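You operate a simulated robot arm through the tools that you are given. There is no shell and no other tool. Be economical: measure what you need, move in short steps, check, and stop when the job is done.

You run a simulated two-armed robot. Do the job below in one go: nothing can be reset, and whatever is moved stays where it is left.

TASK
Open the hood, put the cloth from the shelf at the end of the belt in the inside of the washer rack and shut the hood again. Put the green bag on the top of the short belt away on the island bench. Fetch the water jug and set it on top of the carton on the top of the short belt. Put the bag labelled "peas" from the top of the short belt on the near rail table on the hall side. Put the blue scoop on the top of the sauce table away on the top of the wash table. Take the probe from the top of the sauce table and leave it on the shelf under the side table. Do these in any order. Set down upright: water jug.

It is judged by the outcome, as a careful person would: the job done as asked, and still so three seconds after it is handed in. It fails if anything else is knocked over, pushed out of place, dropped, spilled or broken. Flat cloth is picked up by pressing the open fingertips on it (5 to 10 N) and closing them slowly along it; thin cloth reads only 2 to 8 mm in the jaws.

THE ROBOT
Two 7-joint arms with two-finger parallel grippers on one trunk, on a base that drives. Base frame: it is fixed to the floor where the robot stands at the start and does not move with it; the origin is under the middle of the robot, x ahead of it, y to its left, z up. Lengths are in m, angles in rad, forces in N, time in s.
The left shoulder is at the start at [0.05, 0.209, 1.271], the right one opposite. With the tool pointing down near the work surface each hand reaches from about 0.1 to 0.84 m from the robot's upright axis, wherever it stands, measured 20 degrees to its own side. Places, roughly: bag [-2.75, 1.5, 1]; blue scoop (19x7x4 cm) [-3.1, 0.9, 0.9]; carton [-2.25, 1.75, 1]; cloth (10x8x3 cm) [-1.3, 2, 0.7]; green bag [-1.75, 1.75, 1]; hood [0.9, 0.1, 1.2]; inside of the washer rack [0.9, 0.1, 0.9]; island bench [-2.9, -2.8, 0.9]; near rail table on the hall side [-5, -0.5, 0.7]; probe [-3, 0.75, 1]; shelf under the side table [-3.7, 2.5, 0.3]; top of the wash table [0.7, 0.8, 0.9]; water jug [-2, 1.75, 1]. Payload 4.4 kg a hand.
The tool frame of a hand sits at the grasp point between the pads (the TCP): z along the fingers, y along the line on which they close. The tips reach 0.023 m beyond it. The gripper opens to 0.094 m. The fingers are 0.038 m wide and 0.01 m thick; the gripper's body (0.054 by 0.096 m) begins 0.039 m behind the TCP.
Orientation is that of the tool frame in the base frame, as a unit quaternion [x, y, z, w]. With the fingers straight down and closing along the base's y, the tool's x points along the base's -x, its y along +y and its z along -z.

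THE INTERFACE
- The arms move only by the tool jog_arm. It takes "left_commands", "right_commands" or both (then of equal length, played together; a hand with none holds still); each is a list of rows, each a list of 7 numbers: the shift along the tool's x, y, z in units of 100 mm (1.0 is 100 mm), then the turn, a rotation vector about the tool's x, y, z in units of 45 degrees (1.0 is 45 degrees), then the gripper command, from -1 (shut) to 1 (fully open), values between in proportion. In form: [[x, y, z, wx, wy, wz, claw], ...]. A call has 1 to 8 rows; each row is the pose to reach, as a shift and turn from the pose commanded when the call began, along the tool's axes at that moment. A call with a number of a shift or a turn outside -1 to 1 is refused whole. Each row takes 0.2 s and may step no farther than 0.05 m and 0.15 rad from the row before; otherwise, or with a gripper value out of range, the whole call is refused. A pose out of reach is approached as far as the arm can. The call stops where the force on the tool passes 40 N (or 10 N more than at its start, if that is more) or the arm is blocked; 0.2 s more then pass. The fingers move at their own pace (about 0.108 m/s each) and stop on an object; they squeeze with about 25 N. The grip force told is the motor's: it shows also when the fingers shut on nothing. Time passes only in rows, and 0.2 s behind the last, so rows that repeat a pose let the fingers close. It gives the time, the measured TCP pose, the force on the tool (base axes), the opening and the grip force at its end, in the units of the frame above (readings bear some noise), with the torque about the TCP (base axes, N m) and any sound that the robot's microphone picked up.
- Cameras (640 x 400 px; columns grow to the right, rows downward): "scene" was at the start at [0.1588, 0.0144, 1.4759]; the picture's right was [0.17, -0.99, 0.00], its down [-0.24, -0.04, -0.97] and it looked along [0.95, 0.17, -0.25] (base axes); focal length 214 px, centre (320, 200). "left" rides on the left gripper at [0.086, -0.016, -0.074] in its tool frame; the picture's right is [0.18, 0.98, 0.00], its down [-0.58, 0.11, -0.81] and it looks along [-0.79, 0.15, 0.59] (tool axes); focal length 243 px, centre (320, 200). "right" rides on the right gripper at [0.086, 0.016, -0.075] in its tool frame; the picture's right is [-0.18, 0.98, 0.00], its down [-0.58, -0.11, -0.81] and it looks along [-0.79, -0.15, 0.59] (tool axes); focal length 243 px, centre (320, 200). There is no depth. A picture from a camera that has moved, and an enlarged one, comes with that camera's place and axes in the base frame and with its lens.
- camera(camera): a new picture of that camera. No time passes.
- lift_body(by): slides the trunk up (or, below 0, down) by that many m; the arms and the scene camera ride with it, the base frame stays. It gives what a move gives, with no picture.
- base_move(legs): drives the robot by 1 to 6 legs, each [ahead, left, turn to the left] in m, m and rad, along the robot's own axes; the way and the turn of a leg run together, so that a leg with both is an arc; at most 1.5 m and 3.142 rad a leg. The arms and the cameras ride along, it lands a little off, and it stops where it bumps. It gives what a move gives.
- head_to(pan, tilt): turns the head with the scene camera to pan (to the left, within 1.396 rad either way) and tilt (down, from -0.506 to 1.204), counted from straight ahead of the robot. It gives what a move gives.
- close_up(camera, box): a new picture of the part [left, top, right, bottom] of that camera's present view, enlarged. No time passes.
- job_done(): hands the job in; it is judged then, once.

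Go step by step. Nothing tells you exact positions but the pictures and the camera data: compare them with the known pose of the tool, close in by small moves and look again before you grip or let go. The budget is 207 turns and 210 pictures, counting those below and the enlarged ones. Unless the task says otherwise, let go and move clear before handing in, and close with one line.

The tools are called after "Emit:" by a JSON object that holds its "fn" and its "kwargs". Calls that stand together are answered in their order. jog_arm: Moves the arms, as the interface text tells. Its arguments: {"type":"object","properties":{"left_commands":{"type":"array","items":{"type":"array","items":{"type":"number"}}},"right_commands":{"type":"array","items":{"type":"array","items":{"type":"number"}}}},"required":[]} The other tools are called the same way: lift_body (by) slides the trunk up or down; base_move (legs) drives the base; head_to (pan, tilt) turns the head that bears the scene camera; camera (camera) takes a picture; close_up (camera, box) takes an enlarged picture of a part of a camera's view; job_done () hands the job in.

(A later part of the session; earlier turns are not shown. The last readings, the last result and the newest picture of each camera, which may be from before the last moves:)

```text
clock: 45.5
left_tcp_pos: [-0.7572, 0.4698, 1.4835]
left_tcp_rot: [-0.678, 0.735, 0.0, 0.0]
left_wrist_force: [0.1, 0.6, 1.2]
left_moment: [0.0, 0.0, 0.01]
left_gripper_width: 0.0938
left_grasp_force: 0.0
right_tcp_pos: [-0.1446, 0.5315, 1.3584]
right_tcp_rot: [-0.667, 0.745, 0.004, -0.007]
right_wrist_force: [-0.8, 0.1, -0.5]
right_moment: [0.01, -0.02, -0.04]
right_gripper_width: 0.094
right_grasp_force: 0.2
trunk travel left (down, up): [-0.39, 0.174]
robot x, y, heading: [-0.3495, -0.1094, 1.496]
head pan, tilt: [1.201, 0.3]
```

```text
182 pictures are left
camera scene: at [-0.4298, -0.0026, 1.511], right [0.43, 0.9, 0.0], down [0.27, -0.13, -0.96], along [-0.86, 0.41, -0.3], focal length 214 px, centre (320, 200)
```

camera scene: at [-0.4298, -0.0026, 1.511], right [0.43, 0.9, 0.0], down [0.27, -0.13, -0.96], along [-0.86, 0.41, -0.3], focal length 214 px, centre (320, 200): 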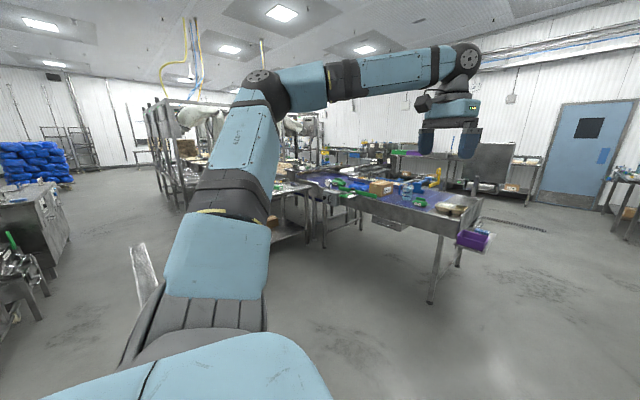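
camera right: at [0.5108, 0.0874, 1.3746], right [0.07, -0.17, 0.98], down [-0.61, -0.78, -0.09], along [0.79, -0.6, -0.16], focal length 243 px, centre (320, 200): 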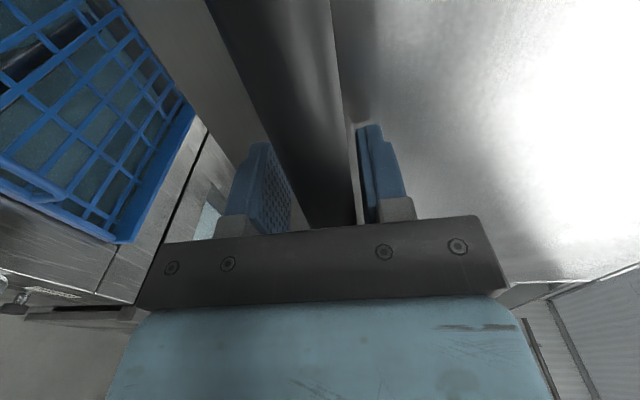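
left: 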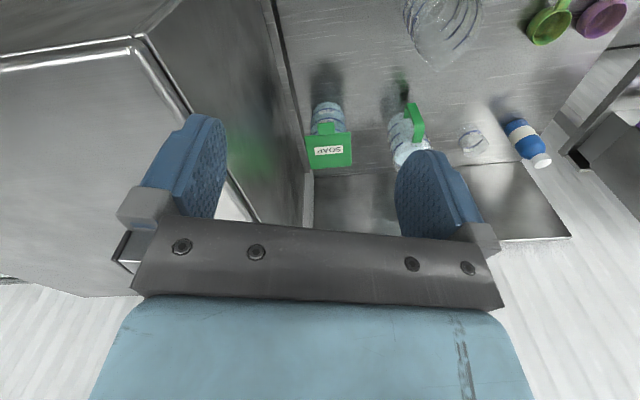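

Emit:
{"fn": "base_move", "kwargs": {"legs": [[0, 0, 0.375], [0.85, 0.93, 0]]}}

Emit:
{"fn": "head_to", "kwargs": {"pan": 0, "tilt": 0.45}}

Emit:
{"fn": "camera", "kwargs": {"camera": "scene"}}

Emit:
{"fn": "head_to", "kwargs": {"pan": 1.0, "tilt": 0.35}}

Emit:
{"fn": "camera", "kwargs": {"camera": "scene"}}

```text
clock: 55.2
left_tcp_pos: [-2.0844, 0.8137, 1.4813]
left_tcp_rot: [0.805, -0.593, -0.001, 0.001]
left_wrist_force: [-0.1, 0.8, 0.6]
left_moment: [0.0, -0.02, -0.02]
left_gripper_width: 0.0938
left_grasp_force: 0.1
right_tcp_pos: [-1.5373, 1.0978, 1.3586]
right_tcp_rot: [0.795, -0.606, -0.003, 0.009]
right_wrist_force: [0.3, 0.4, 0.5]
right_moment: [0.02, -0.01, 0.0]
right_gripper_width: 0.094
right_grasp_force: 0.1
trunk travel left (down, up): [-0.39, 0.174]
robot x, y, heading: [-1.4879, 0.4263, 1.868]
head pan, tilt: [1.201, 0.3]
```

```text
clock: 56.6
left_tcp_pos: [-2.0844, 0.8138, 1.4832]
left_tcp_rot: [0.805, -0.593, 0.0, 0.0]
left_wrist_force: [0.3, -0.1, 0.7]
left_moment: [0.0, -0.02, 0.01]
left_gripper_width: 0.0942
left_grasp_force: 0.1
right_tcp_pos: [-1.5383, 1.0963, 1.358]
right_tcp_rot: [0.796, -0.605, -0.003, 0.008]
right_wrist_force: [0.5, -0.8, -0.3]
right_moment: [-0.01, 0.01, 0.01]
right_gripper_width: 0.0941
right_grasp_force: 0.0
trunk travel left (down, up): [-0.39, 0.174]
robot x, y, heading: [-1.4888, 0.428, 1.873]
head pan, tilt: [0.0, 0.45]
```

```text
181 pictures are left
camera scene: at [-1.5396, 0.5777, 1.497], right [0.95, 0.3, 0.0], down [0.13, -0.42, -0.9], along [-0.27, 0.86, -0.44], focal length 214 px, centre (320, 200)
```

scene: 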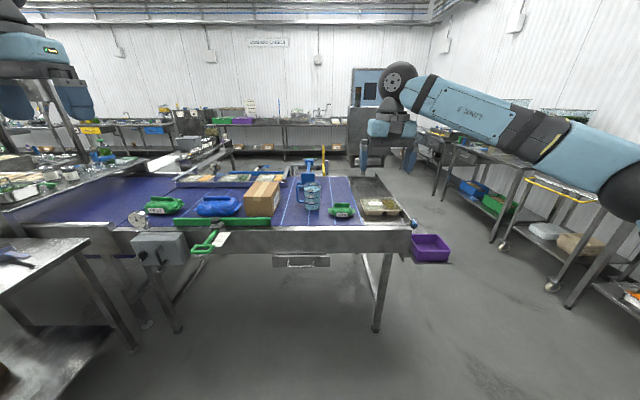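

```text
clock: 57.9
left_tcp_pos: [-2.0831, 0.8135, 1.483]
left_tcp_rot: [0.806, -0.592, 0.0, 0.0]
left_wrist_force: [-0.1, 0.0, 1.0]
left_moment: [-0.02, -0.04, -0.01]
left_gripper_width: 0.094
left_grasp_force: 0.0
right_tcp_pos: [-1.5376, 1.0963, 1.3586]
right_tcp_rot: [0.795, -0.606, -0.002, 0.008]
right_wrist_force: [-0.2, 0.0, 0.6]
right_moment: [0.02, -0.02, 0.01]
right_gripper_width: 0.0941
right_grasp_force: 0.1
trunk travel left (down, up): [-0.39, 0.174]
robot x, y, heading: [-1.4931, 0.425, 1.87]
head pan, tilt: [1.0, 0.351]
```

```text
180 pictures are left
camera scene: at [-1.6019, 0.5147, 1.5062], right [0.27, 0.96, 0.0], down [0.33, -0.09, -0.94], along [-0.91, 0.25, -0.34], focal length 214 px, centre (320, 200)
```

scene: 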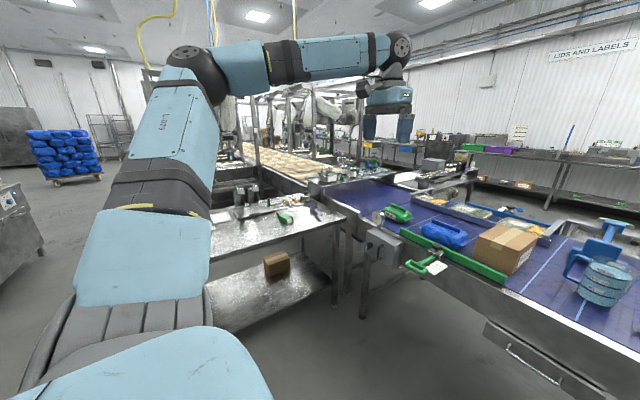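

Emit:
{"fn": "head_to", "kwargs": {"pan": 0, "tilt": 0.45}}

Emit:
{"fn": "close_up", "kwargs": {"camera": "scene", "box": [120, 150, 300, 262]}}

Emit:
{"fn": "close_up", "kwargs": {"camera": "scene", "box": [280, 160, 470, 280]}}

Emit:
{"fn": "close_up", "kwargs": {"camera": "scene", "box": [0, 130, 180, 280]}}

```text
clock: 59.1
left_tcp_pos: [-2.0844, 0.8146, 1.4826]
left_tcp_rot: [0.806, -0.592, 0.0, 0.0]
left_wrist_force: [-0.5, 1.1, -0.7]
left_moment: [-0.02, 0.01, 0.0]
left_gripper_width: 0.0941
left_grasp_force: 0.1
right_tcp_pos: [-1.5383, 1.0974, 1.3586]
right_tcp_rot: [0.795, -0.606, -0.002, 0.008]
right_wrist_force: [0.8, 0.0, 0.8]
right_moment: [0.02, 0.01, 0.0]
right_gripper_width: 0.0939
right_grasp_force: 0.0
trunk travel left (down, up): [-0.39, 0.174]
robot x, y, heading: [-1.4941, 0.4266, 1.871]
head pan, tilt: [0.0, 0.45]
```

```text
3.56 times, centred on (210, 206) of scene
camera zoom: at [-1.5396, 0.5777, 1.497], right [0.95, 0.3, 0.0], down [0.13, -0.42, -0.9], along [-0.27, 0.86, -0.44], focal length 763 px, centre (711, 179)
```

zoom: 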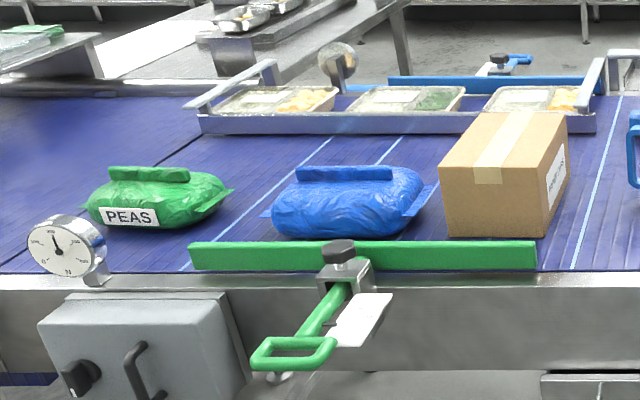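

```text
3.33 times, centred on (375, 220) of scene
camera zoom: at [-1.5396, 0.5777, 1.497], right [0.95, 0.3, 0.0], down [0.13, -0.42, -0.9], along [-0.27, 0.86, -0.44], focal length 715 px, centre (137, 133)
```

zoom: 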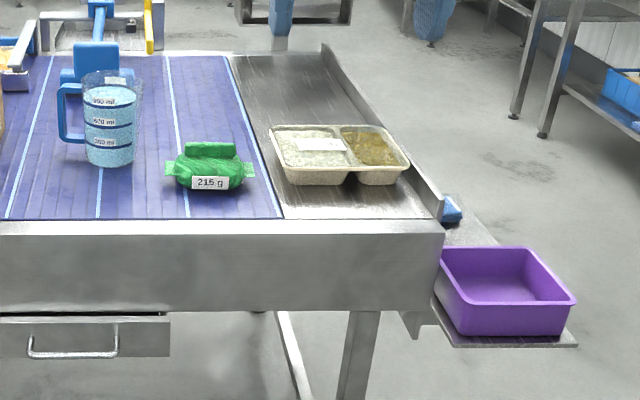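

```text
2.67 times, centred on (90, 205) of scene
camera zoom: at [-1.5396, 0.5777, 1.497], right [0.95, 0.3, 0.0], down [0.13, -0.42, -0.9], along [-0.27, 0.86, -0.44], focal length 572 px, centre (933, 187)
```

zoom: 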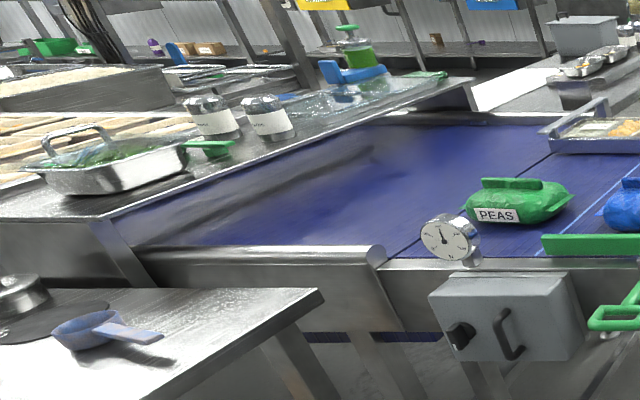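

Emit:
{"fn": "base_move", "kwargs": {"legs": [[0.5, 0, 0]]}}

Emit:
{"fn": "head_to", "kwargs": {"pan": 0, "tilt": 0.7}}

Emit:
{"fn": "camera", "kwargs": {"camera": "scene"}}

Emit:
{"fn": "camera", "kwargs": {"camera": "right"}}

```text
clock: 62.0
left_tcp_pos: [-2.2312, 1.2857, 1.4835]
left_tcp_rot: [0.806, -0.592, -0.001, 0.0]
left_wrist_force: [-0.2, 0.2, -0.4]
left_moment: [0.01, 0.01, 0.01]
left_gripper_width: 0.0937
left_grasp_force: 0.0
right_tcp_pos: [-1.6837, 1.5684, 1.3586]
right_tcp_rot: [0.795, -0.606, -0.001, 0.009]
right_wrist_force: [-0.4, -0.3, -0.2]
right_moment: [-0.04, -0.02, -0.01]
right_gripper_width: 0.0941
right_grasp_force: 0.1
trunk travel left (down, up): [-0.39, 0.174]
robot x, y, heading: [-1.6393, 0.9027, 1.883]
head pan, tilt: [0.0, 0.45]
```

```text
clock: 62.8
left_tcp_pos: [-2.2321, 1.2873, 1.4843]
left_tcp_rot: [0.805, -0.593, -0.001, 0.001]
left_wrist_force: [-0.5, -0.2, -0.3]
left_moment: [0.0, 0.05, 0.0]
left_gripper_width: 0.0941
left_grasp_force: 0.1
right_tcp_pos: [-1.6852, 1.5704, 1.3578]
right_tcp_rot: [0.795, -0.606, -0.002, 0.008]
right_wrist_force: [-0.3, 0.3, 0.2]
right_moment: [-0.02, 0.04, 0.02]
right_gripper_width: 0.0943
right_grasp_force: 0.0
trunk travel left (down, up): [-0.39, 0.174]
robot x, y, heading: [-1.6382, 0.9013, 1.875]
head pan, tilt: [0.0, 0.7]
```

```text
176 pictures are left
camera scene: at [-1.6844, 1.0439, 1.4748], right [0.95, 0.3, 0.0], down [0.19, -0.61, -0.77], along [-0.23, 0.73, -0.64], focal length 214 px, centre (320, 200)
```

scene: 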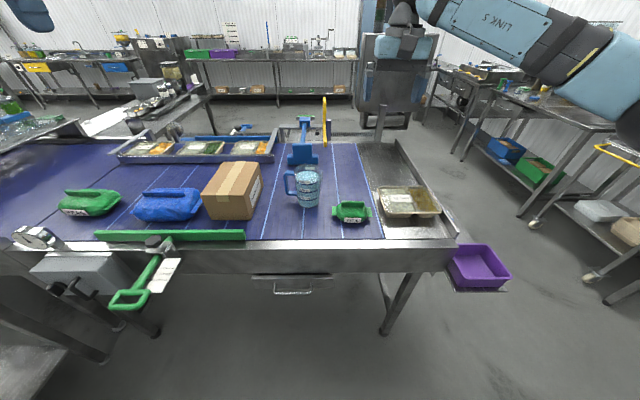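

```text
175 pictures are left
camera right: at [-1.6777, 1.4831, 1.4324], right [-1.0, -0.08, 0.01], down [-0.04, 0.6, 0.8], along [-0.07, 0.8, -0.6], focal length 243 px, centre (320, 200)
```

right: 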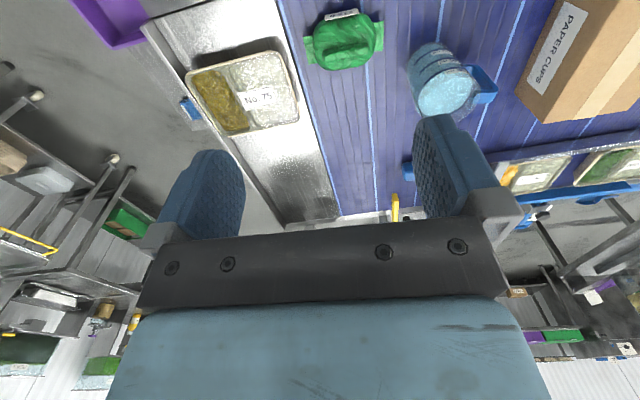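

Emit:
{"fn": "head_to", "kwargs": {"pan": 0, "tilt": 1.2}}

Emit:
{"fn": "camera", "kwargs": {"camera": "scene"}}

```text
clock: 63.8
left_tcp_pos: [-2.2315, 1.2871, 1.4824]
left_tcp_rot: [0.805, -0.593, -0.001, 0.0]
left_wrist_force: [0.0, -0.4, 0.9]
left_moment: [-0.03, -0.03, 0.03]
left_gripper_width: 0.0941
left_grasp_force: 0.1
right_tcp_pos: [-1.6838, 1.5702, 1.3576]
right_tcp_rot: [0.795, -0.606, -0.002, 0.009]
right_wrist_force: [-0.6, -0.4, -0.5]
right_moment: [0.01, -0.03, -0.01]
right_gripper_width: 0.0939
right_grasp_force: 0.1
trunk travel left (down, up): [-0.39, 0.174]
robot x, y, heading: [-1.6375, 0.8988, 1.873]
head pan, tilt: [0.0, 1.201]
```

```text
174 pictures are left
camera scene: at [-1.6757, 1.0159, 1.4389], right [0.95, 0.3, 0.0], down [0.28, -0.89, -0.36], along [-0.11, 0.35, -0.93], focal length 214 px, centre (320, 200)
```

scene: 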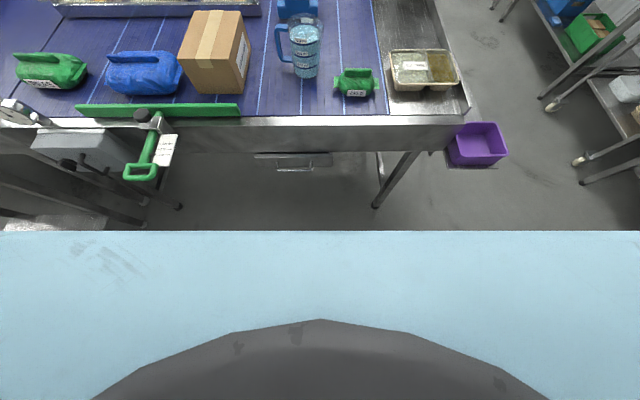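

Emit:
{"fn": "base_move", "kwargs": {"legs": [[0.13, 0.05, 0]]}}

Emit:
{"fn": "head_to", "kwargs": {"pan": 0, "tilt": 0.75}}

Emit:
{"fn": "close_up", "kwargs": {"camera": "scene", "box": [180, 120, 380, 245]}}

Emit:
{"fn": "camera", "kwargs": {"camera": "right"}}

Emit:
{"fn": "camera", "kwargs": {"camera": "left"}}

```text
clock: 65.1
left_tcp_pos: [-2.3155, 1.393, 1.4841]
left_tcp_rot: [0.805, -0.593, -0.001, -0.001]
left_wrist_force: [-0.2, -0.5, -0.2]
left_moment: [0.03, 0.0, 0.02]
left_gripper_width: 0.0939
left_grasp_force: 0.1
right_tcp_pos: [-1.7693, 1.6772, 1.3592]
right_tcp_rot: [0.795, -0.606, -0.002, 0.008]
right_wrist_force: [0.1, 0.0, -0.4]
right_moment: [-0.01, 0.02, -0.01]
right_gripper_width: 0.0939
right_grasp_force: 0.0
trunk travel left (down, up): [-0.39, 0.174]
robot x, y, heading: [-1.7254, 1.0057, 1.874]
head pan, tilt: [0.0, 1.201]
```

```text
clock: 66.0
left_tcp_pos: [-2.3169, 1.3952, 1.4833]
left_tcp_rot: [0.805, -0.593, -0.002, 0.0]
left_wrist_force: [0.0, 0.0, 0.6]
left_moment: [-0.01, 0.04, 0.02]
left_gripper_width: 0.094
left_grasp_force: 0.2
right_tcp_pos: [-1.7714, 1.6779, 1.3582]
right_tcp_rot: [0.795, -0.606, -0.002, 0.008]
right_wrist_force: [0.1, 0.1, 0.2]
right_moment: [-0.02, -0.03, -0.05]
right_gripper_width: 0.094
right_grasp_force: 0.1
trunk travel left (down, up): [-0.39, 0.174]
robot x, y, heading: [-1.7264, 1.0055, 1.871]
head pan, tilt: [0.0, 0.75]
```

```text
3.20 times, centred on (280, 182) of scene
camera zoom: at [-1.7696, 1.1498, 1.4706], right [0.95, 0.3, 0.0], down [0.2, -0.65, -0.73], along [-0.22, 0.7, -0.68], focal length 686 px, centre (448, 256)
```

zoom: 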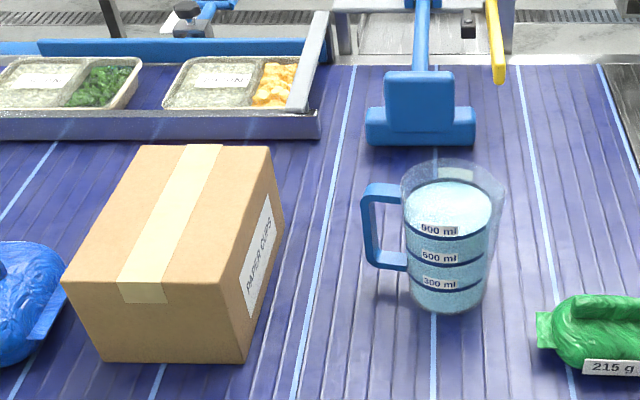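

```text
172 pictures are left
camera right: at [-1.7637, 1.5911, 1.4329], right [-1.0, -0.08, 0.01], down [-0.04, 0.6, 0.8], along [-0.08, 0.8, -0.6], focal length 243 px, centre (320, 200)
```

right: 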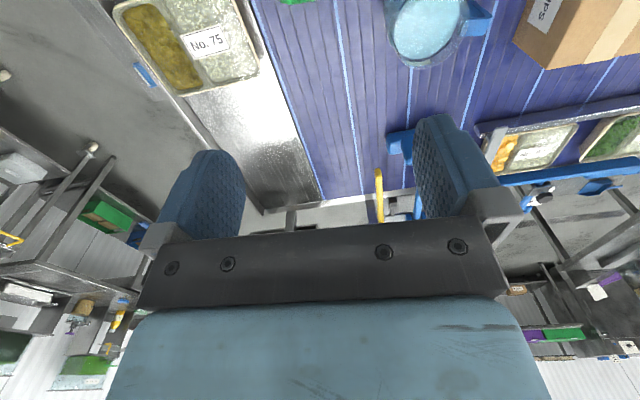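

```text
171 pictures are left
camera left: at [-2.2765, 1.3158, 1.5581], right [-0.88, -0.47, 0.0], down [-0.28, 0.52, 0.81], along [-0.38, 0.71, -0.59], focal length 243 px, centre (320, 200)
```

left: 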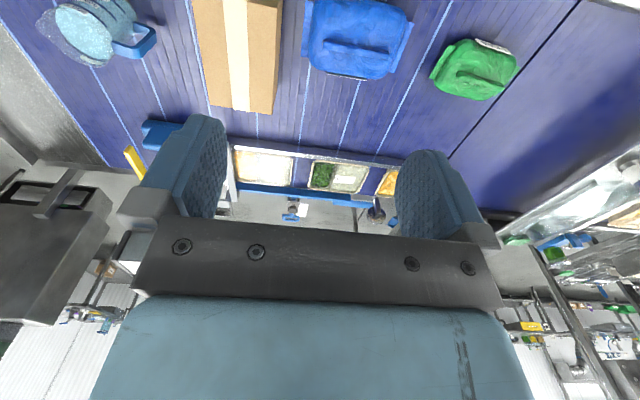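

Emit:
{"fn": "jog_arm", "kwargs": {"left_commands": [[-0.05, -0.25, 0.07, 0, 0, 0, 0.1], [-0.1, -0.5, 0.15, 0, 0, 0, 0.1], [-0.15, -0.75, 0.22, 0, 0, 0, 0.1], [-0.2, -1, 0.3, 0, 0, 0, 0.1]]}}

Emit:
{"fn": "jog_arm", "kwargs": {"left_commands": [[-0.05, -0.25, 0.07, 0, 0, 0, 0.1], [-0.1, -0.5, 0.15, 0, 0, 0, 0.1], [-0.15, -0.75, 0.22, 0, 0, 0, 0.1], [-0.2, -1, 0.3, 0, 0, 0, 0.1]]}}

Emit:
{"fn": "jog_arm", "kwargs": {"left_commands": [[-0.05, -0.25, 0.07, 0, 0, 0, 0.1], [-0.1, -0.5, 0.15, 0, 0, 0, 0.1], [-0.15, -0.75, 0.22, 0, 0, 0, 0.1], [-0.2, -1, 0.3, 0, 0, 0, 0.1]]}}

Emit:
{"fn": "jog_arm", "kwargs": {"left_commands": [[-0.08, -0.06, 0.17, 0, -0.17, 0, 0.1], [-0.17, -0.12, 0.34, 0, -0.34, 0, 0.1], [-0.25, -0.19, 0.5, 0, -0.5, 0, 0.1], [-0.33, -0.25, 0.67, 0, -0.67, 0, 0.1], [-0.42, -0.31, 0.84, 0, -0.84, 0, 0.1], [-0.5, -0.38, 1, 0, -1, 0, 0.1]]}}

Emit:
{"fn": "jog_arm", "kwargs": {"left_commands": [[0.23, 0, 0.23, 0, 0, 0, 0.1], [0.46, 0, 0.46, 0, 0, 0, 0.1], [0.7, 0, 0.7, 0, 0, 0, 0.1]]}}

Emit:
{"fn": "camera", "kwargs": {"camera": "left"}}

Emit:
{"fn": "camera", "kwargs": {"camera": "scene"}}

```text
clock: 67.0
left_tcp_pos: [-2.2264, 1.4439, 1.4537]
left_tcp_rot: [0.806, -0.592, 0.0, 0.001]
left_wrist_force: [1.0, 0.4, 0.3]
left_moment: [-0.02, 0.02, 0.0]
left_gripper_width: 0.0517
left_grasp_force: 0.2
right_tcp_pos: [-1.77, 1.6796, 1.3586]
right_tcp_rot: [0.796, -0.606, -0.002, 0.009]
right_wrist_force: [0.5, 0.6, -0.7]
right_moment: [0.03, 0.01, 0.01]
right_gripper_width: 0.0941
right_grasp_force: 0.1
trunk travel left (down, up): [-0.39, 0.174]
robot x, y, heading: [-1.7267, 1.0068, 1.873]
head pan, tilt: [0.0, 0.75]
```

```text
clock: 68.0
left_tcp_pos: [-2.1389, 1.4929, 1.4223]
left_tcp_rot: [0.805, -0.593, 0.0, 0.001]
left_wrist_force: [0.1, -0.5, 0.8]
left_moment: [-0.02, 0.03, 0.0]
left_gripper_width: 0.0518
left_grasp_force: 0.0
right_tcp_pos: [-1.7706, 1.6796, 1.3565]
right_tcp_rot: [0.795, -0.606, -0.001, 0.009]
right_wrist_force: [0.1, 0.6, -0.6]
right_moment: [-0.02, -0.02, 0.02]
right_gripper_width: 0.0939
right_grasp_force: 0.1
trunk travel left (down, up): [-0.39, 0.174]
robot x, y, heading: [-1.7289, 1.0088, 1.875]
head pan, tilt: [0.0, 0.75]
```

```text
clock: 69.0
left_tcp_pos: [-2.0787, 1.522, 1.405]
left_tcp_rot: [0.806, -0.592, -0.003, 0.0]
left_wrist_force: [0.2, -0.2, 0.4]
left_moment: [0.0, 0.01, 0.01]
left_gripper_width: 0.0515
left_grasp_force: 0.0
left hand out of reach, approached as far as the arm can: row 3, 4
right_tcp_pos: [-1.7707, 1.6769, 1.3594]
right_tcp_rot: [0.795, -0.606, -0.003, 0.008]
right_wrist_force: [0.6, 0.1, -0.4]
right_moment: [-0.02, -0.02, -0.01]
right_gripper_width: 0.0941
right_grasp_force: 0.0
trunk travel left (down, up): [-0.39, 0.174]
robot x, y, heading: [-1.7279, 1.0086, 1.877]
head pan, tilt: [0.0, 0.75]
```

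```text
clock: 70.4
left_tcp_pos: [-2.058, 1.5844, 1.302]
left_tcp_rot: [0.744, -0.547, -0.309, -0.227]
left_wrist_force: [-0.5, -0.5, 1.1]
left_moment: [0.02, -0.01, -0.01]
left_gripper_width: 0.0516
left_grasp_force: 0.0
right_tcp_pos: [-1.7721, 1.6805, 1.3582]
right_tcp_rot: [0.796, -0.605, -0.002, 0.009]
right_wrist_force: [0.3, 0.1, 0.0]
right_moment: [-0.03, -0.01, -0.02]
right_gripper_width: 0.0942
right_grasp_force: 0.1
trunk travel left (down, up): [-0.39, 0.174]
robot x, y, heading: [-1.7259, 1.0088, 1.87]
head pan, tilt: [0.0, 0.75]
```

```text
clock: 71.2
left_tcp_pos: [-2.0612, 1.5806, 1.2071]
left_tcp_rot: [0.744, -0.548, -0.308, -0.227]
left_wrist_force: [0.2, -0.2, -0.8]
left_moment: [0.01, 0.01, 0.0]
left_gripper_width: 0.0516
left_grasp_force: 0.1
left hand out of reach, approached as far as the arm can: row 3
right_tcp_pos: [-1.7709, 1.6781, 1.3578]
right_tcp_rot: [0.796, -0.606, -0.002, 0.008]
right_wrist_force: [-0.3, 0.0, 0.8]
right_moment: [0.03, 0.01, 0.01]
right_gripper_width: 0.0938
right_grasp_force: 0.0
trunk travel left (down, up): [-0.39, 0.174]
robot x, y, heading: [-1.7246, 1.009, 1.873]
head pan, tilt: [0.0, 0.75]
```

```text
170 pictures are left
camera left: at [-2.0124, 1.4769, 1.1976], right [-0.9, -0.42, -0.13], down [-0.06, -0.19, 0.98], along [-0.43, 0.89, 0.14], focal length 243 px, centre (320, 200)
```

left: 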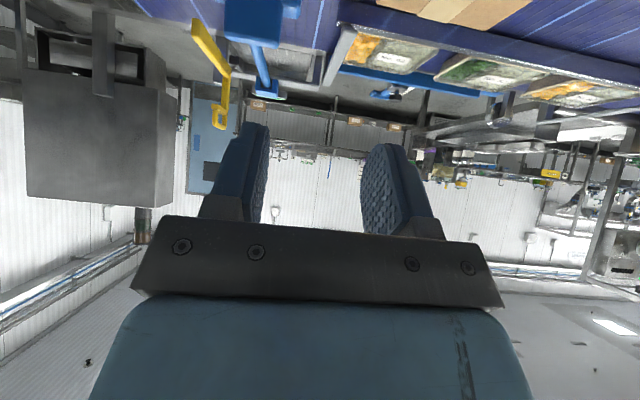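

```text
169 pictures are left
camera scene: at [-1.77, 1.15, 1.4707], right [0.95, 0.3, 0.0], down [0.2, -0.65, -0.73], along [-0.22, 0.7, -0.68], focal length 214 px, centre (320, 200)
```

scene: 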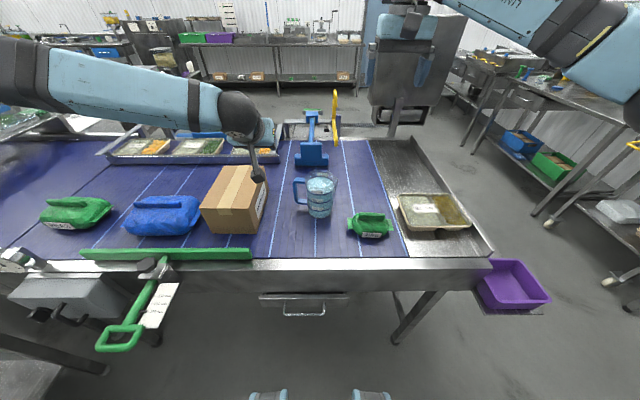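

Emit:
{"fn": "base_move", "kwargs": {"legs": [[0, -0.12, 0]]}}

Emit:
{"fn": "jog_arm", "kwargs": {"left_commands": [[0, 0.25, 0, 0, 0, 0, 0.1], [0, 0.5, 0, 0, 0, 0, 0.1], [0, 0.78, 0, 0, 0, 0, 0.1]]}}

Emit:
{"fn": "lift_body", "kwargs": {"by": -0.13}}

Emit:
{"fn": "camera", "kwargs": {"camera": "scene"}}

Emit:
{"fn": "camera", "kwargs": {"camera": "right"}}

```text
clock: 72.9
left_tcp_pos: [-1.9459, 1.6165, 1.2064]
left_tcp_rot: [0.744, -0.548, -0.309, -0.227]
left_wrist_force: [0.3, -0.5, 0.0]
left_moment: [-0.04, 0.03, 0.01]
left_gripper_width: 0.0515
left_grasp_force: 0.1
right_tcp_pos: [-1.6565, 1.7133, 1.3586]
right_tcp_rot: [0.795, -0.607, -0.001, 0.008]
right_wrist_force: [-0.1, 0.3, -0.2]
right_moment: [0.0, -0.01, 0.01]
right_gripper_width: 0.094
right_grasp_force: 0.1
trunk travel left (down, up): [-0.39, 0.174]
robot x, y, heading: [-1.6081, 1.0413, 1.873]
head pan, tilt: [0.0, 0.75]
```

```text
clock: 73.7
left_tcp_pos: [-2.021, 1.5931, 1.2061]
left_tcp_rot: [0.744, -0.547, -0.309, -0.228]
left_wrist_force: [0.4, 0.5, -0.1]
left_moment: [0.02, -0.04, -0.01]
left_gripper_width: 0.052
left_grasp_force: 0.1
right_tcp_pos: [-1.6575, 1.7138, 1.3597]
right_tcp_rot: [0.795, -0.607, -0.001, 0.008]
right_wrist_force: [-0.1, 0.2, 1.3]
right_moment: [0.03, 0.02, 0.02]
right_gripper_width: 0.0937
right_grasp_force: 0.1
trunk travel left (down, up): [-0.39, 0.174]
robot x, y, heading: [-1.6086, 1.046, 1.873]
head pan, tilt: [0.0, 0.75]
```

```text
clock: 75.3
left_tcp_pos: [-2.0201, 1.5944, 1.0767]
left_tcp_rot: [0.744, -0.548, -0.308, -0.228]
left_wrist_force: [-0.1, 0.2, -0.2]
left_moment: [0.0, 0.01, 0.02]
left_gripper_width: 0.0517
left_grasp_force: 0.0
right_tcp_pos: [-1.6568, 1.7145, 1.2282]
right_tcp_rot: [0.795, -0.606, -0.002, 0.008]
right_wrist_force: [-0.5, -0.5, 0.2]
right_moment: [-0.02, -0.01, 0.03]
right_gripper_width: 0.0941
right_grasp_force: 0.1
trunk travel left (down, up): [-0.26, 0.304]
robot x, y, heading: [-1.6088, 1.0425, 1.877]
head pan, tilt: [0.0, 0.75]
```

```text
168 pictures are left
camera scene: at [-1.6552, 1.1854, 1.3407], right [0.95, 0.3, 0.0], down [0.2, -0.65, -0.73], along [-0.22, 0.7, -0.68], focal length 214 px, centre (320, 200)
```

scene: 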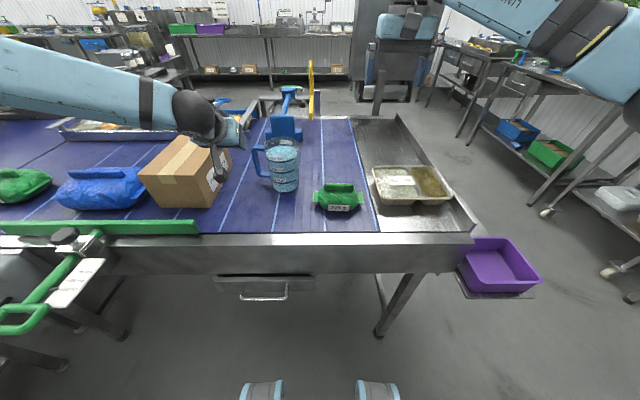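

```text
167 pictures are left
camera right: at [-1.6492, 1.6265, 1.303], right [-1.0, -0.08, 0.01], down [-0.04, 0.6, 0.8], along [-0.08, 0.8, -0.6], focal length 243 px, centre (320, 200)
```

right: 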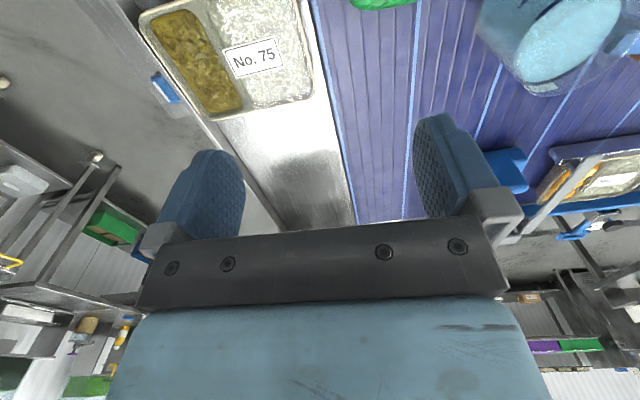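

Emit:
{"fn": "close_up", "kwargs": {"camera": "scene", "box": [150, 80, 310, 220]}}

```text
2.86 times, centred on (230, 150) of scene
camera zoom: at [-1.6552, 1.1854, 1.3407], right [0.95, 0.3, 0.0], down [0.2, -0.65, -0.73], along [-0.22, 0.7, -0.68], focal length 613 px, centre (577, 343)
```

zoom: 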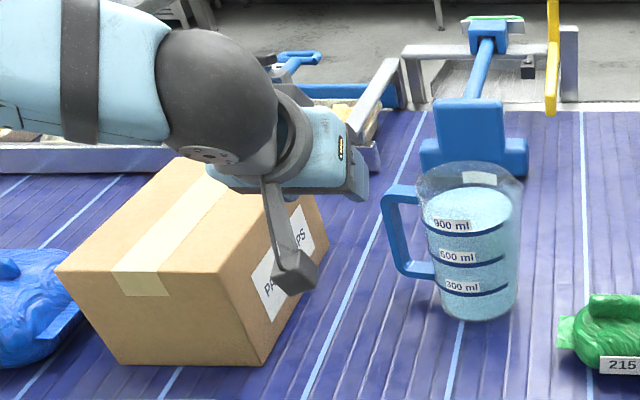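

Emit:
{"fn": "jog_arm", "kwargs": {"left_commands": [[0.05, 0, 0.3, 0, 0, 0, -0.28], [0.1, 0, 0.6, 0, 0, 0, -0.28], [0.14, 0, 0.95, 0, 0, 0, -0.28], [0.14, 0, 0.95, 0, 0, 0, -0.28]]}}

Emit:
{"fn": "close_up", "kwargs": {"camera": "scene", "box": [190, 100, 310, 200]}}

Emit:
{"fn": "camera", "kwargs": {"camera": "left"}}

```text
clock: 76.3
left_tcp_pos: [-2.0363, 1.6489, 1.0002]
left_tcp_rot: [0.743, -0.548, -0.309, -0.227]
left_wrist_force: [-0.1, -0.9, -0.2]
left_moment: [0.01, 0.01, -0.02]
left_gripper_width: 0.0338
left_grasp_force: 0.0
right_tcp_pos: [-1.6559, 1.7129, 1.2299]
right_tcp_rot: [0.796, -0.605, -0.003, 0.007]
right_wrist_force: [0.3, -1.2, 0.0]
right_moment: [0.04, 0.01, -0.02]
right_gripper_width: 0.0939
right_grasp_force: 0.1
trunk travel left (down, up): [-0.26, 0.304]
robot x, y, heading: [-1.6074, 1.0427, 1.875]
head pan, tilt: [0.0, 0.75]
```

```text
4.00 times, centred on (250, 150) of scene
camera zoom: at [-1.6546, 1.1848, 1.3408], right [0.95, 0.3, 0.0], down [0.2, -0.65, -0.73], along [-0.22, 0.7, -0.68], focal length 858 px, centre (600, 400)
```

zoom: 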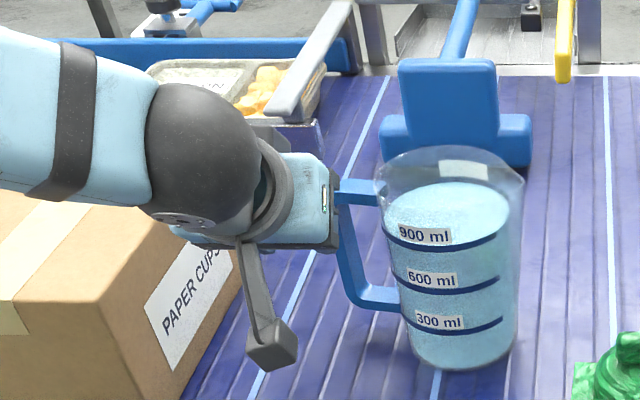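

```text
164 pictures are left
camera left: at [-1.9894, 1.5442, 0.9916], right [-0.9, -0.42, -0.13], down [-0.06, -0.19, 0.98], along [-0.43, 0.89, 0.14], focal length 243 px, centre (320, 200)
```

left: 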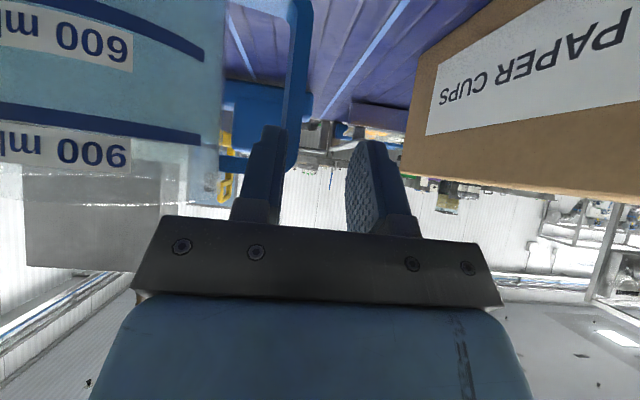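

Emit:
{"fn": "jog_arm", "kwargs": {"left_commands": [[0, -0.13, 0, 0, 0, 0, -0.15], [0, -0.13, 0.25, 0, 0, 0, -0.15], [0, -0.13, 0.4, 0, 0, 0, -0.15]]}}

Emit:
{"fn": "camera", "kwargs": {"camera": "left"}}

Emit:
{"fn": "close_up", "kwargs": {"camera": "scene", "box": [190, 100, 310, 200]}}

```text
clock: 77.1
left_tcp_pos: [-2.0467, 1.6556, 0.9894]
left_tcp_rot: [0.744, -0.548, -0.308, -0.227]
left_wrist_force: [0.4, -0.5, -0.7]
left_moment: [0.03, -0.02, 0.0]
left_gripper_width: 0.0399
left_grasp_force: 0.0
left hand out of reach, approached as far as the arm can: row 1, 2, 3
right_tcp_pos: [-1.6567, 1.7139, 1.2286]
right_tcp_rot: [0.796, -0.606, -0.002, 0.008]
right_wrist_force: [0.1, -0.3, 0.1]
right_moment: [0.0, -0.01, 0.01]
right_gripper_width: 0.0941
right_grasp_force: 0.1
trunk travel left (down, up): [-0.26, 0.304]
robot x, y, heading: [-1.6096, 1.0432, 1.873]
head pan, tilt: [0.0, 0.75]
```

```text
163 pictures are left
camera left: at [-1.9993, 1.5512, 0.9815], right [-0.9, -0.42, -0.13], down [-0.06, -0.18, 0.98], along [-0.43, 0.89, 0.14], focal length 243 px, centre (320, 200)
```

left: 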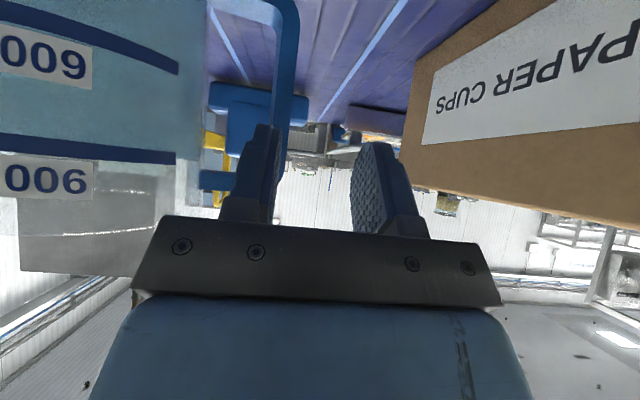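

```text
4.00 times, centred on (250, 150) of scene
camera zoom: at [-1.6552, 1.1858, 1.3406], right [0.95, 0.3, 0.0], down [0.2, -0.65, -0.73], along [-0.22, 0.7, -0.68], focal length 858 px, centre (600, 400)
```

zoom: 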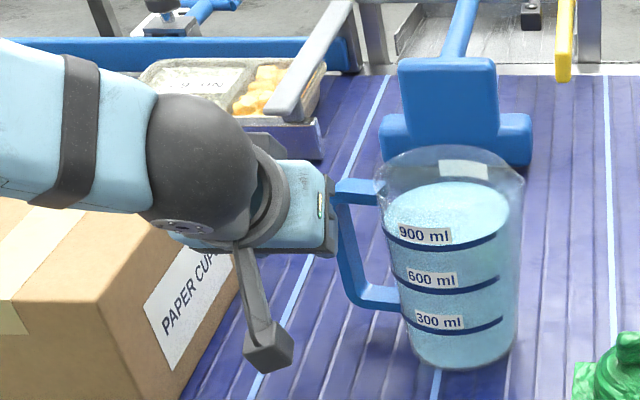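

Emit:
{"fn": "jog_arm", "kwargs": {"left_commands": [[0, 0, -0.3, 0, 0, 0, -0.15], [0, 0, -0.6, 0, 0, 0, -0.15], [0, 0, -0.9, 0, 0, 0, -0.15]]}}

Emit:
{"fn": "base_move", "kwargs": {"legs": [[0, -0.12, 0]]}}

Emit:
{"fn": "jog_arm", "kwargs": {"left_commands": [[0, 0.3, 0, 0, 0, 0, -0.15], [0, 0.6, 0, 0, 0, 0, -0.15], [0, 0.98, 0, 0, 0, 0, -0.15]]}}

Emit:
{"fn": "camera", "kwargs": {"camera": "left"}}

```text
clock: 77.9
left_tcp_pos: [-2.0286, 1.5933, 1.0551]
left_tcp_rot: [0.743, -0.548, -0.309, -0.228]
left_wrist_force: [0.0, 0.6, 0.3]
left_moment: [0.02, 0.0, -0.04]
left_gripper_width: 0.0398
left_grasp_force: 0.0
right_tcp_pos: [-1.6566, 1.7126, 1.2298]
right_tcp_rot: [0.795, -0.607, -0.003, 0.008]
right_wrist_force: [-0.1, -0.2, 0.5]
right_moment: [-0.02, 0.01, -0.02]
right_gripper_width: 0.0939
right_grasp_force: 0.0
trunk travel left (down, up): [-0.26, 0.304]
robot x, y, heading: [-1.6083, 1.0487, 1.872]
head pan, tilt: [0.0, 0.75]
```

```text
clock: 79.6
left_tcp_pos: [-1.9134, 1.6284, 1.0544]
left_tcp_rot: [0.744, -0.547, -0.309, -0.228]
left_wrist_force: [-0.2, 0.4, 0.9]
left_moment: [-0.05, -0.03, -0.03]
left_gripper_width: 0.04
left_grasp_force: 0.1
right_tcp_pos: [-1.5428, 1.7503, 1.228]
right_tcp_rot: [0.796, -0.606, -0.002, 0.008]
right_wrist_force: [-0.6, 0.3, -0.7]
right_moment: [0.0, -0.01, 0.02]
right_gripper_width: 0.0939
right_grasp_force: 0.0
trunk travel left (down, up): [-0.26, 0.304]
robot x, y, heading: [-1.4932, 1.0794, 1.876]
head pan, tilt: [0.0, 0.75]
```

```text
clock: 80.4
left_tcp_pos: [-2.0108, 1.5992, 1.055]
left_tcp_rot: [0.744, -0.547, -0.309, -0.228]
left_wrist_force: [0.1, 0.1, 0.0]
left_moment: [-0.03, -0.02, -0.01]
left_gripper_width: 0.0398
left_grasp_force: 0.1
right_tcp_pos: [-1.5435, 1.7495, 1.2291]
right_tcp_rot: [0.796, -0.605, -0.002, 0.007]
right_wrist_force: [0.0, -0.7, -0.3]
right_moment: [0.04, -0.01, 0.0]
right_gripper_width: 0.0941
right_grasp_force: 0.1
trunk travel left (down, up): [-0.26, 0.304]
robot x, y, heading: [-1.4977, 1.0818, 1.871]
head pan, tilt: [0.0, 0.75]
```

```text
161 pictures are left
camera left: at [-1.9612, 1.495, 1.0463], right [-0.9, -0.42, -0.13], down [-0.06, -0.19, 0.98], along [-0.43, 0.89, 0.14], focal length 243 px, centre (320, 200)
```

left: 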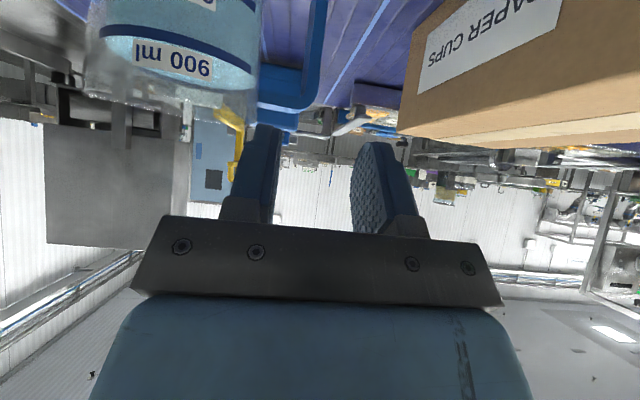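

Emit:
{"fn": "jog_arm", "kwargs": {"left_commands": [[0, -0.02, 0.3, 0, 0, 0, -0.1], [0, -0.04, 0.6, 0, 0, 0, -0.1], [0, -0.04, 0.85, 0, 0, 0, -0.1]]}}

Emit:
{"fn": "camera", "kwargs": {"camera": "left"}}

Emit:
{"fn": "close_up", "kwargs": {"camera": "scene", "box": [140, 100, 280, 200]}}

```text
clock: 81.2
left_tcp_pos: [-2.0228, 1.6612, 0.992]
left_tcp_rot: [0.744, -0.548, -0.308, -0.227]
left_wrist_force: [-0.3, 0.2, -0.6]
left_moment: [0.01, 0.0, 0.01]
left_gripper_width: 0.0421
left_grasp_force: 0.0
right_tcp_pos: [-1.5431, 1.7512, 1.2278]
right_tcp_rot: [0.796, -0.605, -0.002, 0.009]
right_wrist_force: [-0.2, -0.3, 0.5]
right_moment: [-0.02, 0.0, -0.01]
right_gripper_width: 0.0941
right_grasp_force: 0.1
trunk travel left (down, up): [-0.26, 0.304]
robot x, y, heading: [-1.4935, 1.081, 1.872]
head pan, tilt: [0.0, 0.75]
```

```text
160 pictures are left
camera left: at [-1.9744, 1.5561, 0.9851], right [-0.9, -0.42, -0.13], down [-0.06, -0.18, 0.98], along [-0.43, 0.89, 0.14], focal length 243 px, centre (320, 200)
```

left: 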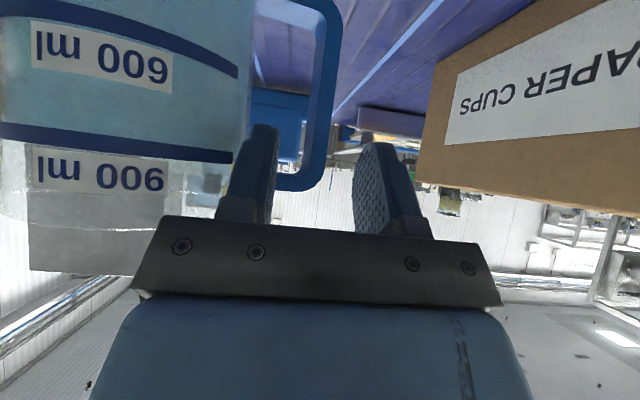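

```text
4.00 times, centred on (210, 150) of scene
camera zoom: at [-1.5405, 1.2224, 1.3405], right [0.95, 0.3, 0.0], down [0.2, -0.65, -0.73], along [-0.22, 0.7, -0.68], focal length 858 px, centre (760, 400)
```

zoom: 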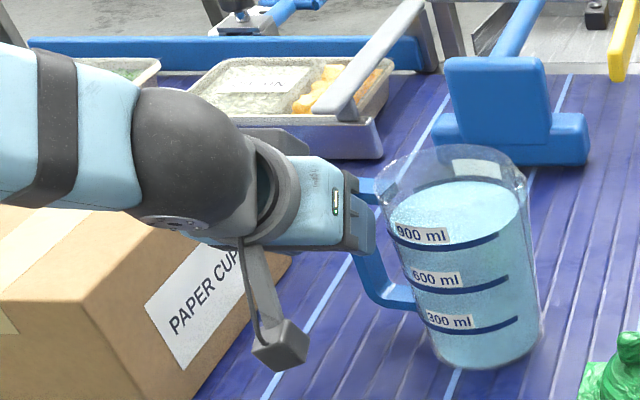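

Emit:
{"fn": "jog_arm", "kwargs": {"left_commands": [[0, 0, 0.25, 0, 0, 0, -0.1], [0, 0, 0.45, 0, 0, 0, -0.1], [0, 0, 0.7, 0, 0, 0, -0.1]]}}

Emit:
{"fn": "camera", "kwargs": {"camera": "left"}}

Emit:
{"fn": "close_up", "kwargs": {"camera": "scene", "box": [140, 100, 280, 200]}}

```text
clock: 82.0
left_tcp_pos: [-2.0374, 1.7074, 0.9461]
left_tcp_rot: [0.744, -0.547, -0.309, -0.227]
left_wrist_force: [-6.3, -3.7, 4.8]
left_moment: [0.24, -0.48, -0.19]
left_gripper_width: 0.0424
left_grasp_force: 0.0
right_tcp_pos: [-1.5427, 1.7495, 1.2279]
right_tcp_rot: [0.796, -0.606, -0.002, 0.008]
right_wrist_force: [-0.4, -0.3, -0.2]
right_moment: [-0.04, -0.01, 0.0]
right_gripper_width: 0.094
right_grasp_force: 0.1
trunk travel left (down, up): [-0.26, 0.304]
robot x, y, heading: [-1.4934, 1.081, 1.879]
head pan, tilt: [0.0, 0.75]
```

```text
158 pictures are left
camera left: at [-1.9896, 1.6023, 0.9375], right [-0.9, -0.42, -0.13], down [-0.06, -0.19, 0.98], along [-0.43, 0.89, 0.14], focal length 243 px, centre (320, 200)
```

left: 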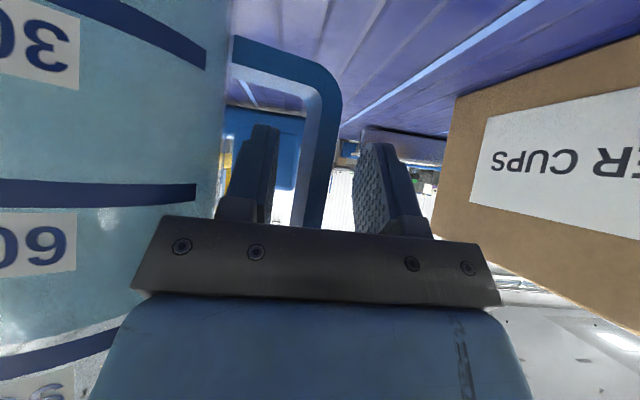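

```text
4.00 times, centred on (210, 150) of scene
camera zoom: at [-1.54, 1.2218, 1.3406], right [0.95, 0.3, 0.0], down [0.2, -0.65, -0.73], along [-0.22, 0.7, -0.68], focal length 858 px, centre (760, 400)
```

zoom: 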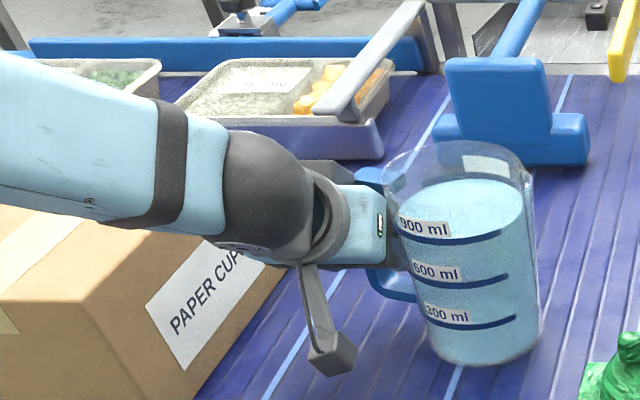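

Emit:
{"fn": "jog_arm", "kwargs": {"left_commands": [[0, 0.03, -0.08, 0, 0, 0, -0.1], [0, 0.03, -0.08, 0, 0, 0, -0.4], [0, 0.03, -0.08, 0, 0, 0, -0.7], [0, 0.03, -0.08, 0, 0, 0, -1], [0, 0.03, -0.08, 0, 0, 0, -1]]}}

Emit:
{"fn": "camera", "kwargs": {"camera": "left"}}

```text
clock: 83.2
left_tcp_pos: [-2.0371, 1.7008, 0.9509]
left_tcp_rot: [0.743, -0.547, -0.31, -0.228]
left_wrist_force: [5.4, -4.4, 0.2]
left_moment: [-0.16, -0.84, -0.85]
left_gripper_width: 0.0143
left_grasp_force: 24.8
right_tcp_pos: [-1.541, 1.7496, 1.2294]
right_tcp_rot: [0.796, -0.606, -0.002, 0.008]
right_wrist_force: [0.2, -1.1, 0.3]
right_moment: [0.04, -0.01, -0.03]
right_gripper_width: 0.0943
right_grasp_force: 0.0
trunk travel left (down, up): [-0.26, 0.304]
robot x, y, heading: [-1.4969, 1.0794, 1.873]
head pan, tilt: [0.0, 0.75]
```

```text
156 pictures are left
camera left: at [-1.9894, 1.5958, 0.9424], right [-0.9, -0.42, -0.13], down [-0.06, -0.18, 0.98], along [-0.43, 0.89, 0.14], focal length 243 px, centre (320, 200)
```

left: 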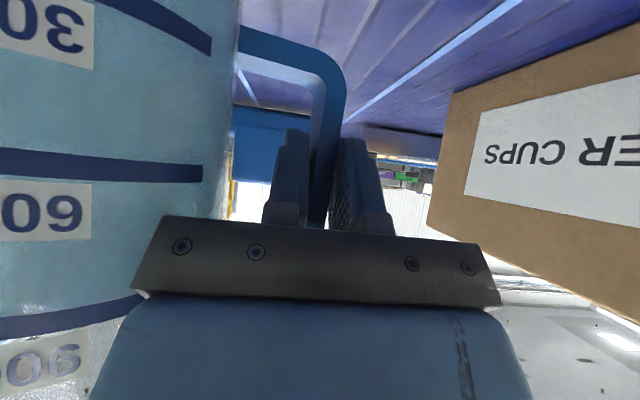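

Emit:
{"fn": "lift_body", "kwargs": {"by": 0.03}}

Emit:
{"fn": "close_up", "kwargs": {"camera": "scene", "box": [140, 100, 280, 200]}}

```text
clock: 83.9
left_tcp_pos: [-2.0407, 1.6994, 0.9789]
left_tcp_rot: [0.745, -0.547, -0.308, -0.227]
left_wrist_force: [-0.9, -4.9, 0.1]
left_moment: [0.0, 0.08, -0.14]
left_gripper_width: 0.0103
left_grasp_force: 24.9
right_tcp_pos: [-1.5428, 1.7515, 1.2593]
right_tcp_rot: [0.796, -0.605, -0.003, 0.008]
right_wrist_force: [-0.2, -0.5, -0.7]
right_moment: [-0.02, -0.01, 0.01]
right_gripper_width: 0.0939
right_grasp_force: 0.1
trunk travel left (down, up): [-0.29, 0.274]
robot x, y, heading: [-1.4939, 1.0814, 1.878]
head pan, tilt: [0.0, 0.75]
```

```text
4.00 times, centred on (210, 150) of scene
camera zoom: at [-1.542, 1.2216, 1.3706], right [0.95, 0.3, 0.0], down [0.2, -0.65, -0.73], along [-0.22, 0.7, -0.68], focal length 858 px, centre (760, 400)
```

zoom: 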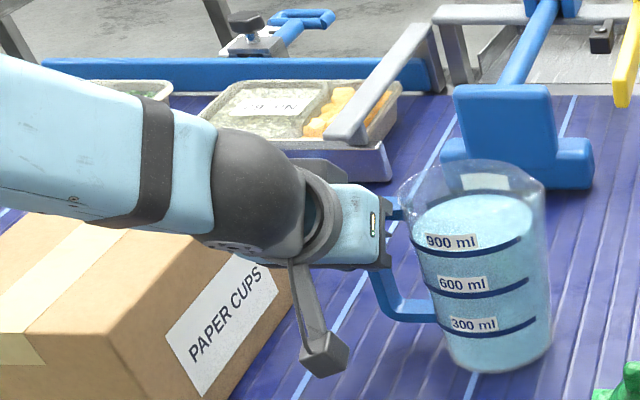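

Emit:
{"fn": "camera", "kwargs": {"camera": "left"}}

```text
154 pictures are left
camera left: at [-1.9914, 1.5955, 0.971], right [-0.9, -0.42, -0.13], down [-0.06, -0.18, 0.98], along [-0.43, 0.89, 0.14], focal length 243 px, centre (320, 200)
```

left: 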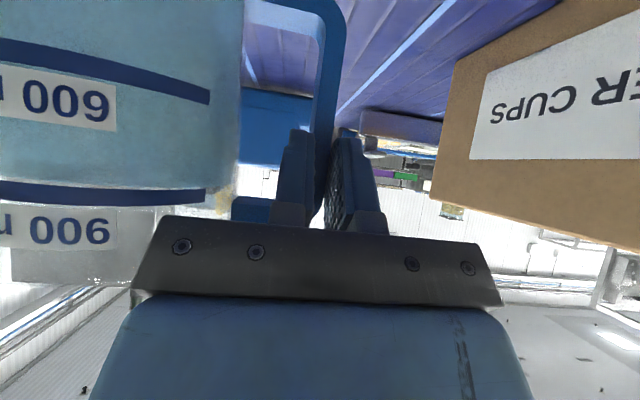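

Emit:
{"fn": "jog_arm", "kwargs": {"left_commands": [[0, 0, 0, 0, 0, 0, -0.25], [0, 0, 0, 0, 0, 0, -0.25], [0, 0, 0.15, 0, 0, 0, -0.25], [0, 0, 0.26, 0, 0, 0, -0.25]]}}

Emit:
{"fn": "camera", "kwargs": {"camera": "left"}}

```text
clock: 84.9
left_tcp_pos: [-2.0459, 1.7067, 0.9722]
left_tcp_rot: [0.744, -0.547, -0.31, -0.227]
left_wrist_force: [-0.4, -1.6, 0.5]
left_moment: [0.0, 0.01, 0.01]
left_gripper_width: 0.0352
left_grasp_force: 0.1
left hand out of reach, approached as far as the arm can: row 3, 4
right_tcp_pos: [-1.5418, 1.7501, 1.2586]
right_tcp_rot: [0.796, -0.605, -0.002, 0.008]
right_wrist_force: [-0.2, 0.1, -0.7]
right_moment: [-0.02, -0.01, -0.02]
right_gripper_width: 0.0939
right_grasp_force: 0.0
trunk travel left (down, up): [-0.29, 0.274]
robot x, y, heading: [-1.4926, 1.0824, 1.87]
head pan, tilt: [0.0, 0.75]
```

```text
153 pictures are left
camera left: at [-1.9965, 1.6018, 0.965], right [-0.9, -0.42, -0.13], down [-0.06, -0.19, 0.98], along [-0.43, 0.89, 0.14], focal length 243 px, centre (320, 200)
```

left: 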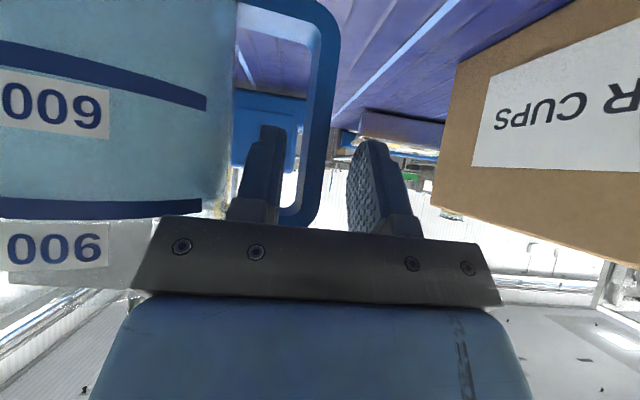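

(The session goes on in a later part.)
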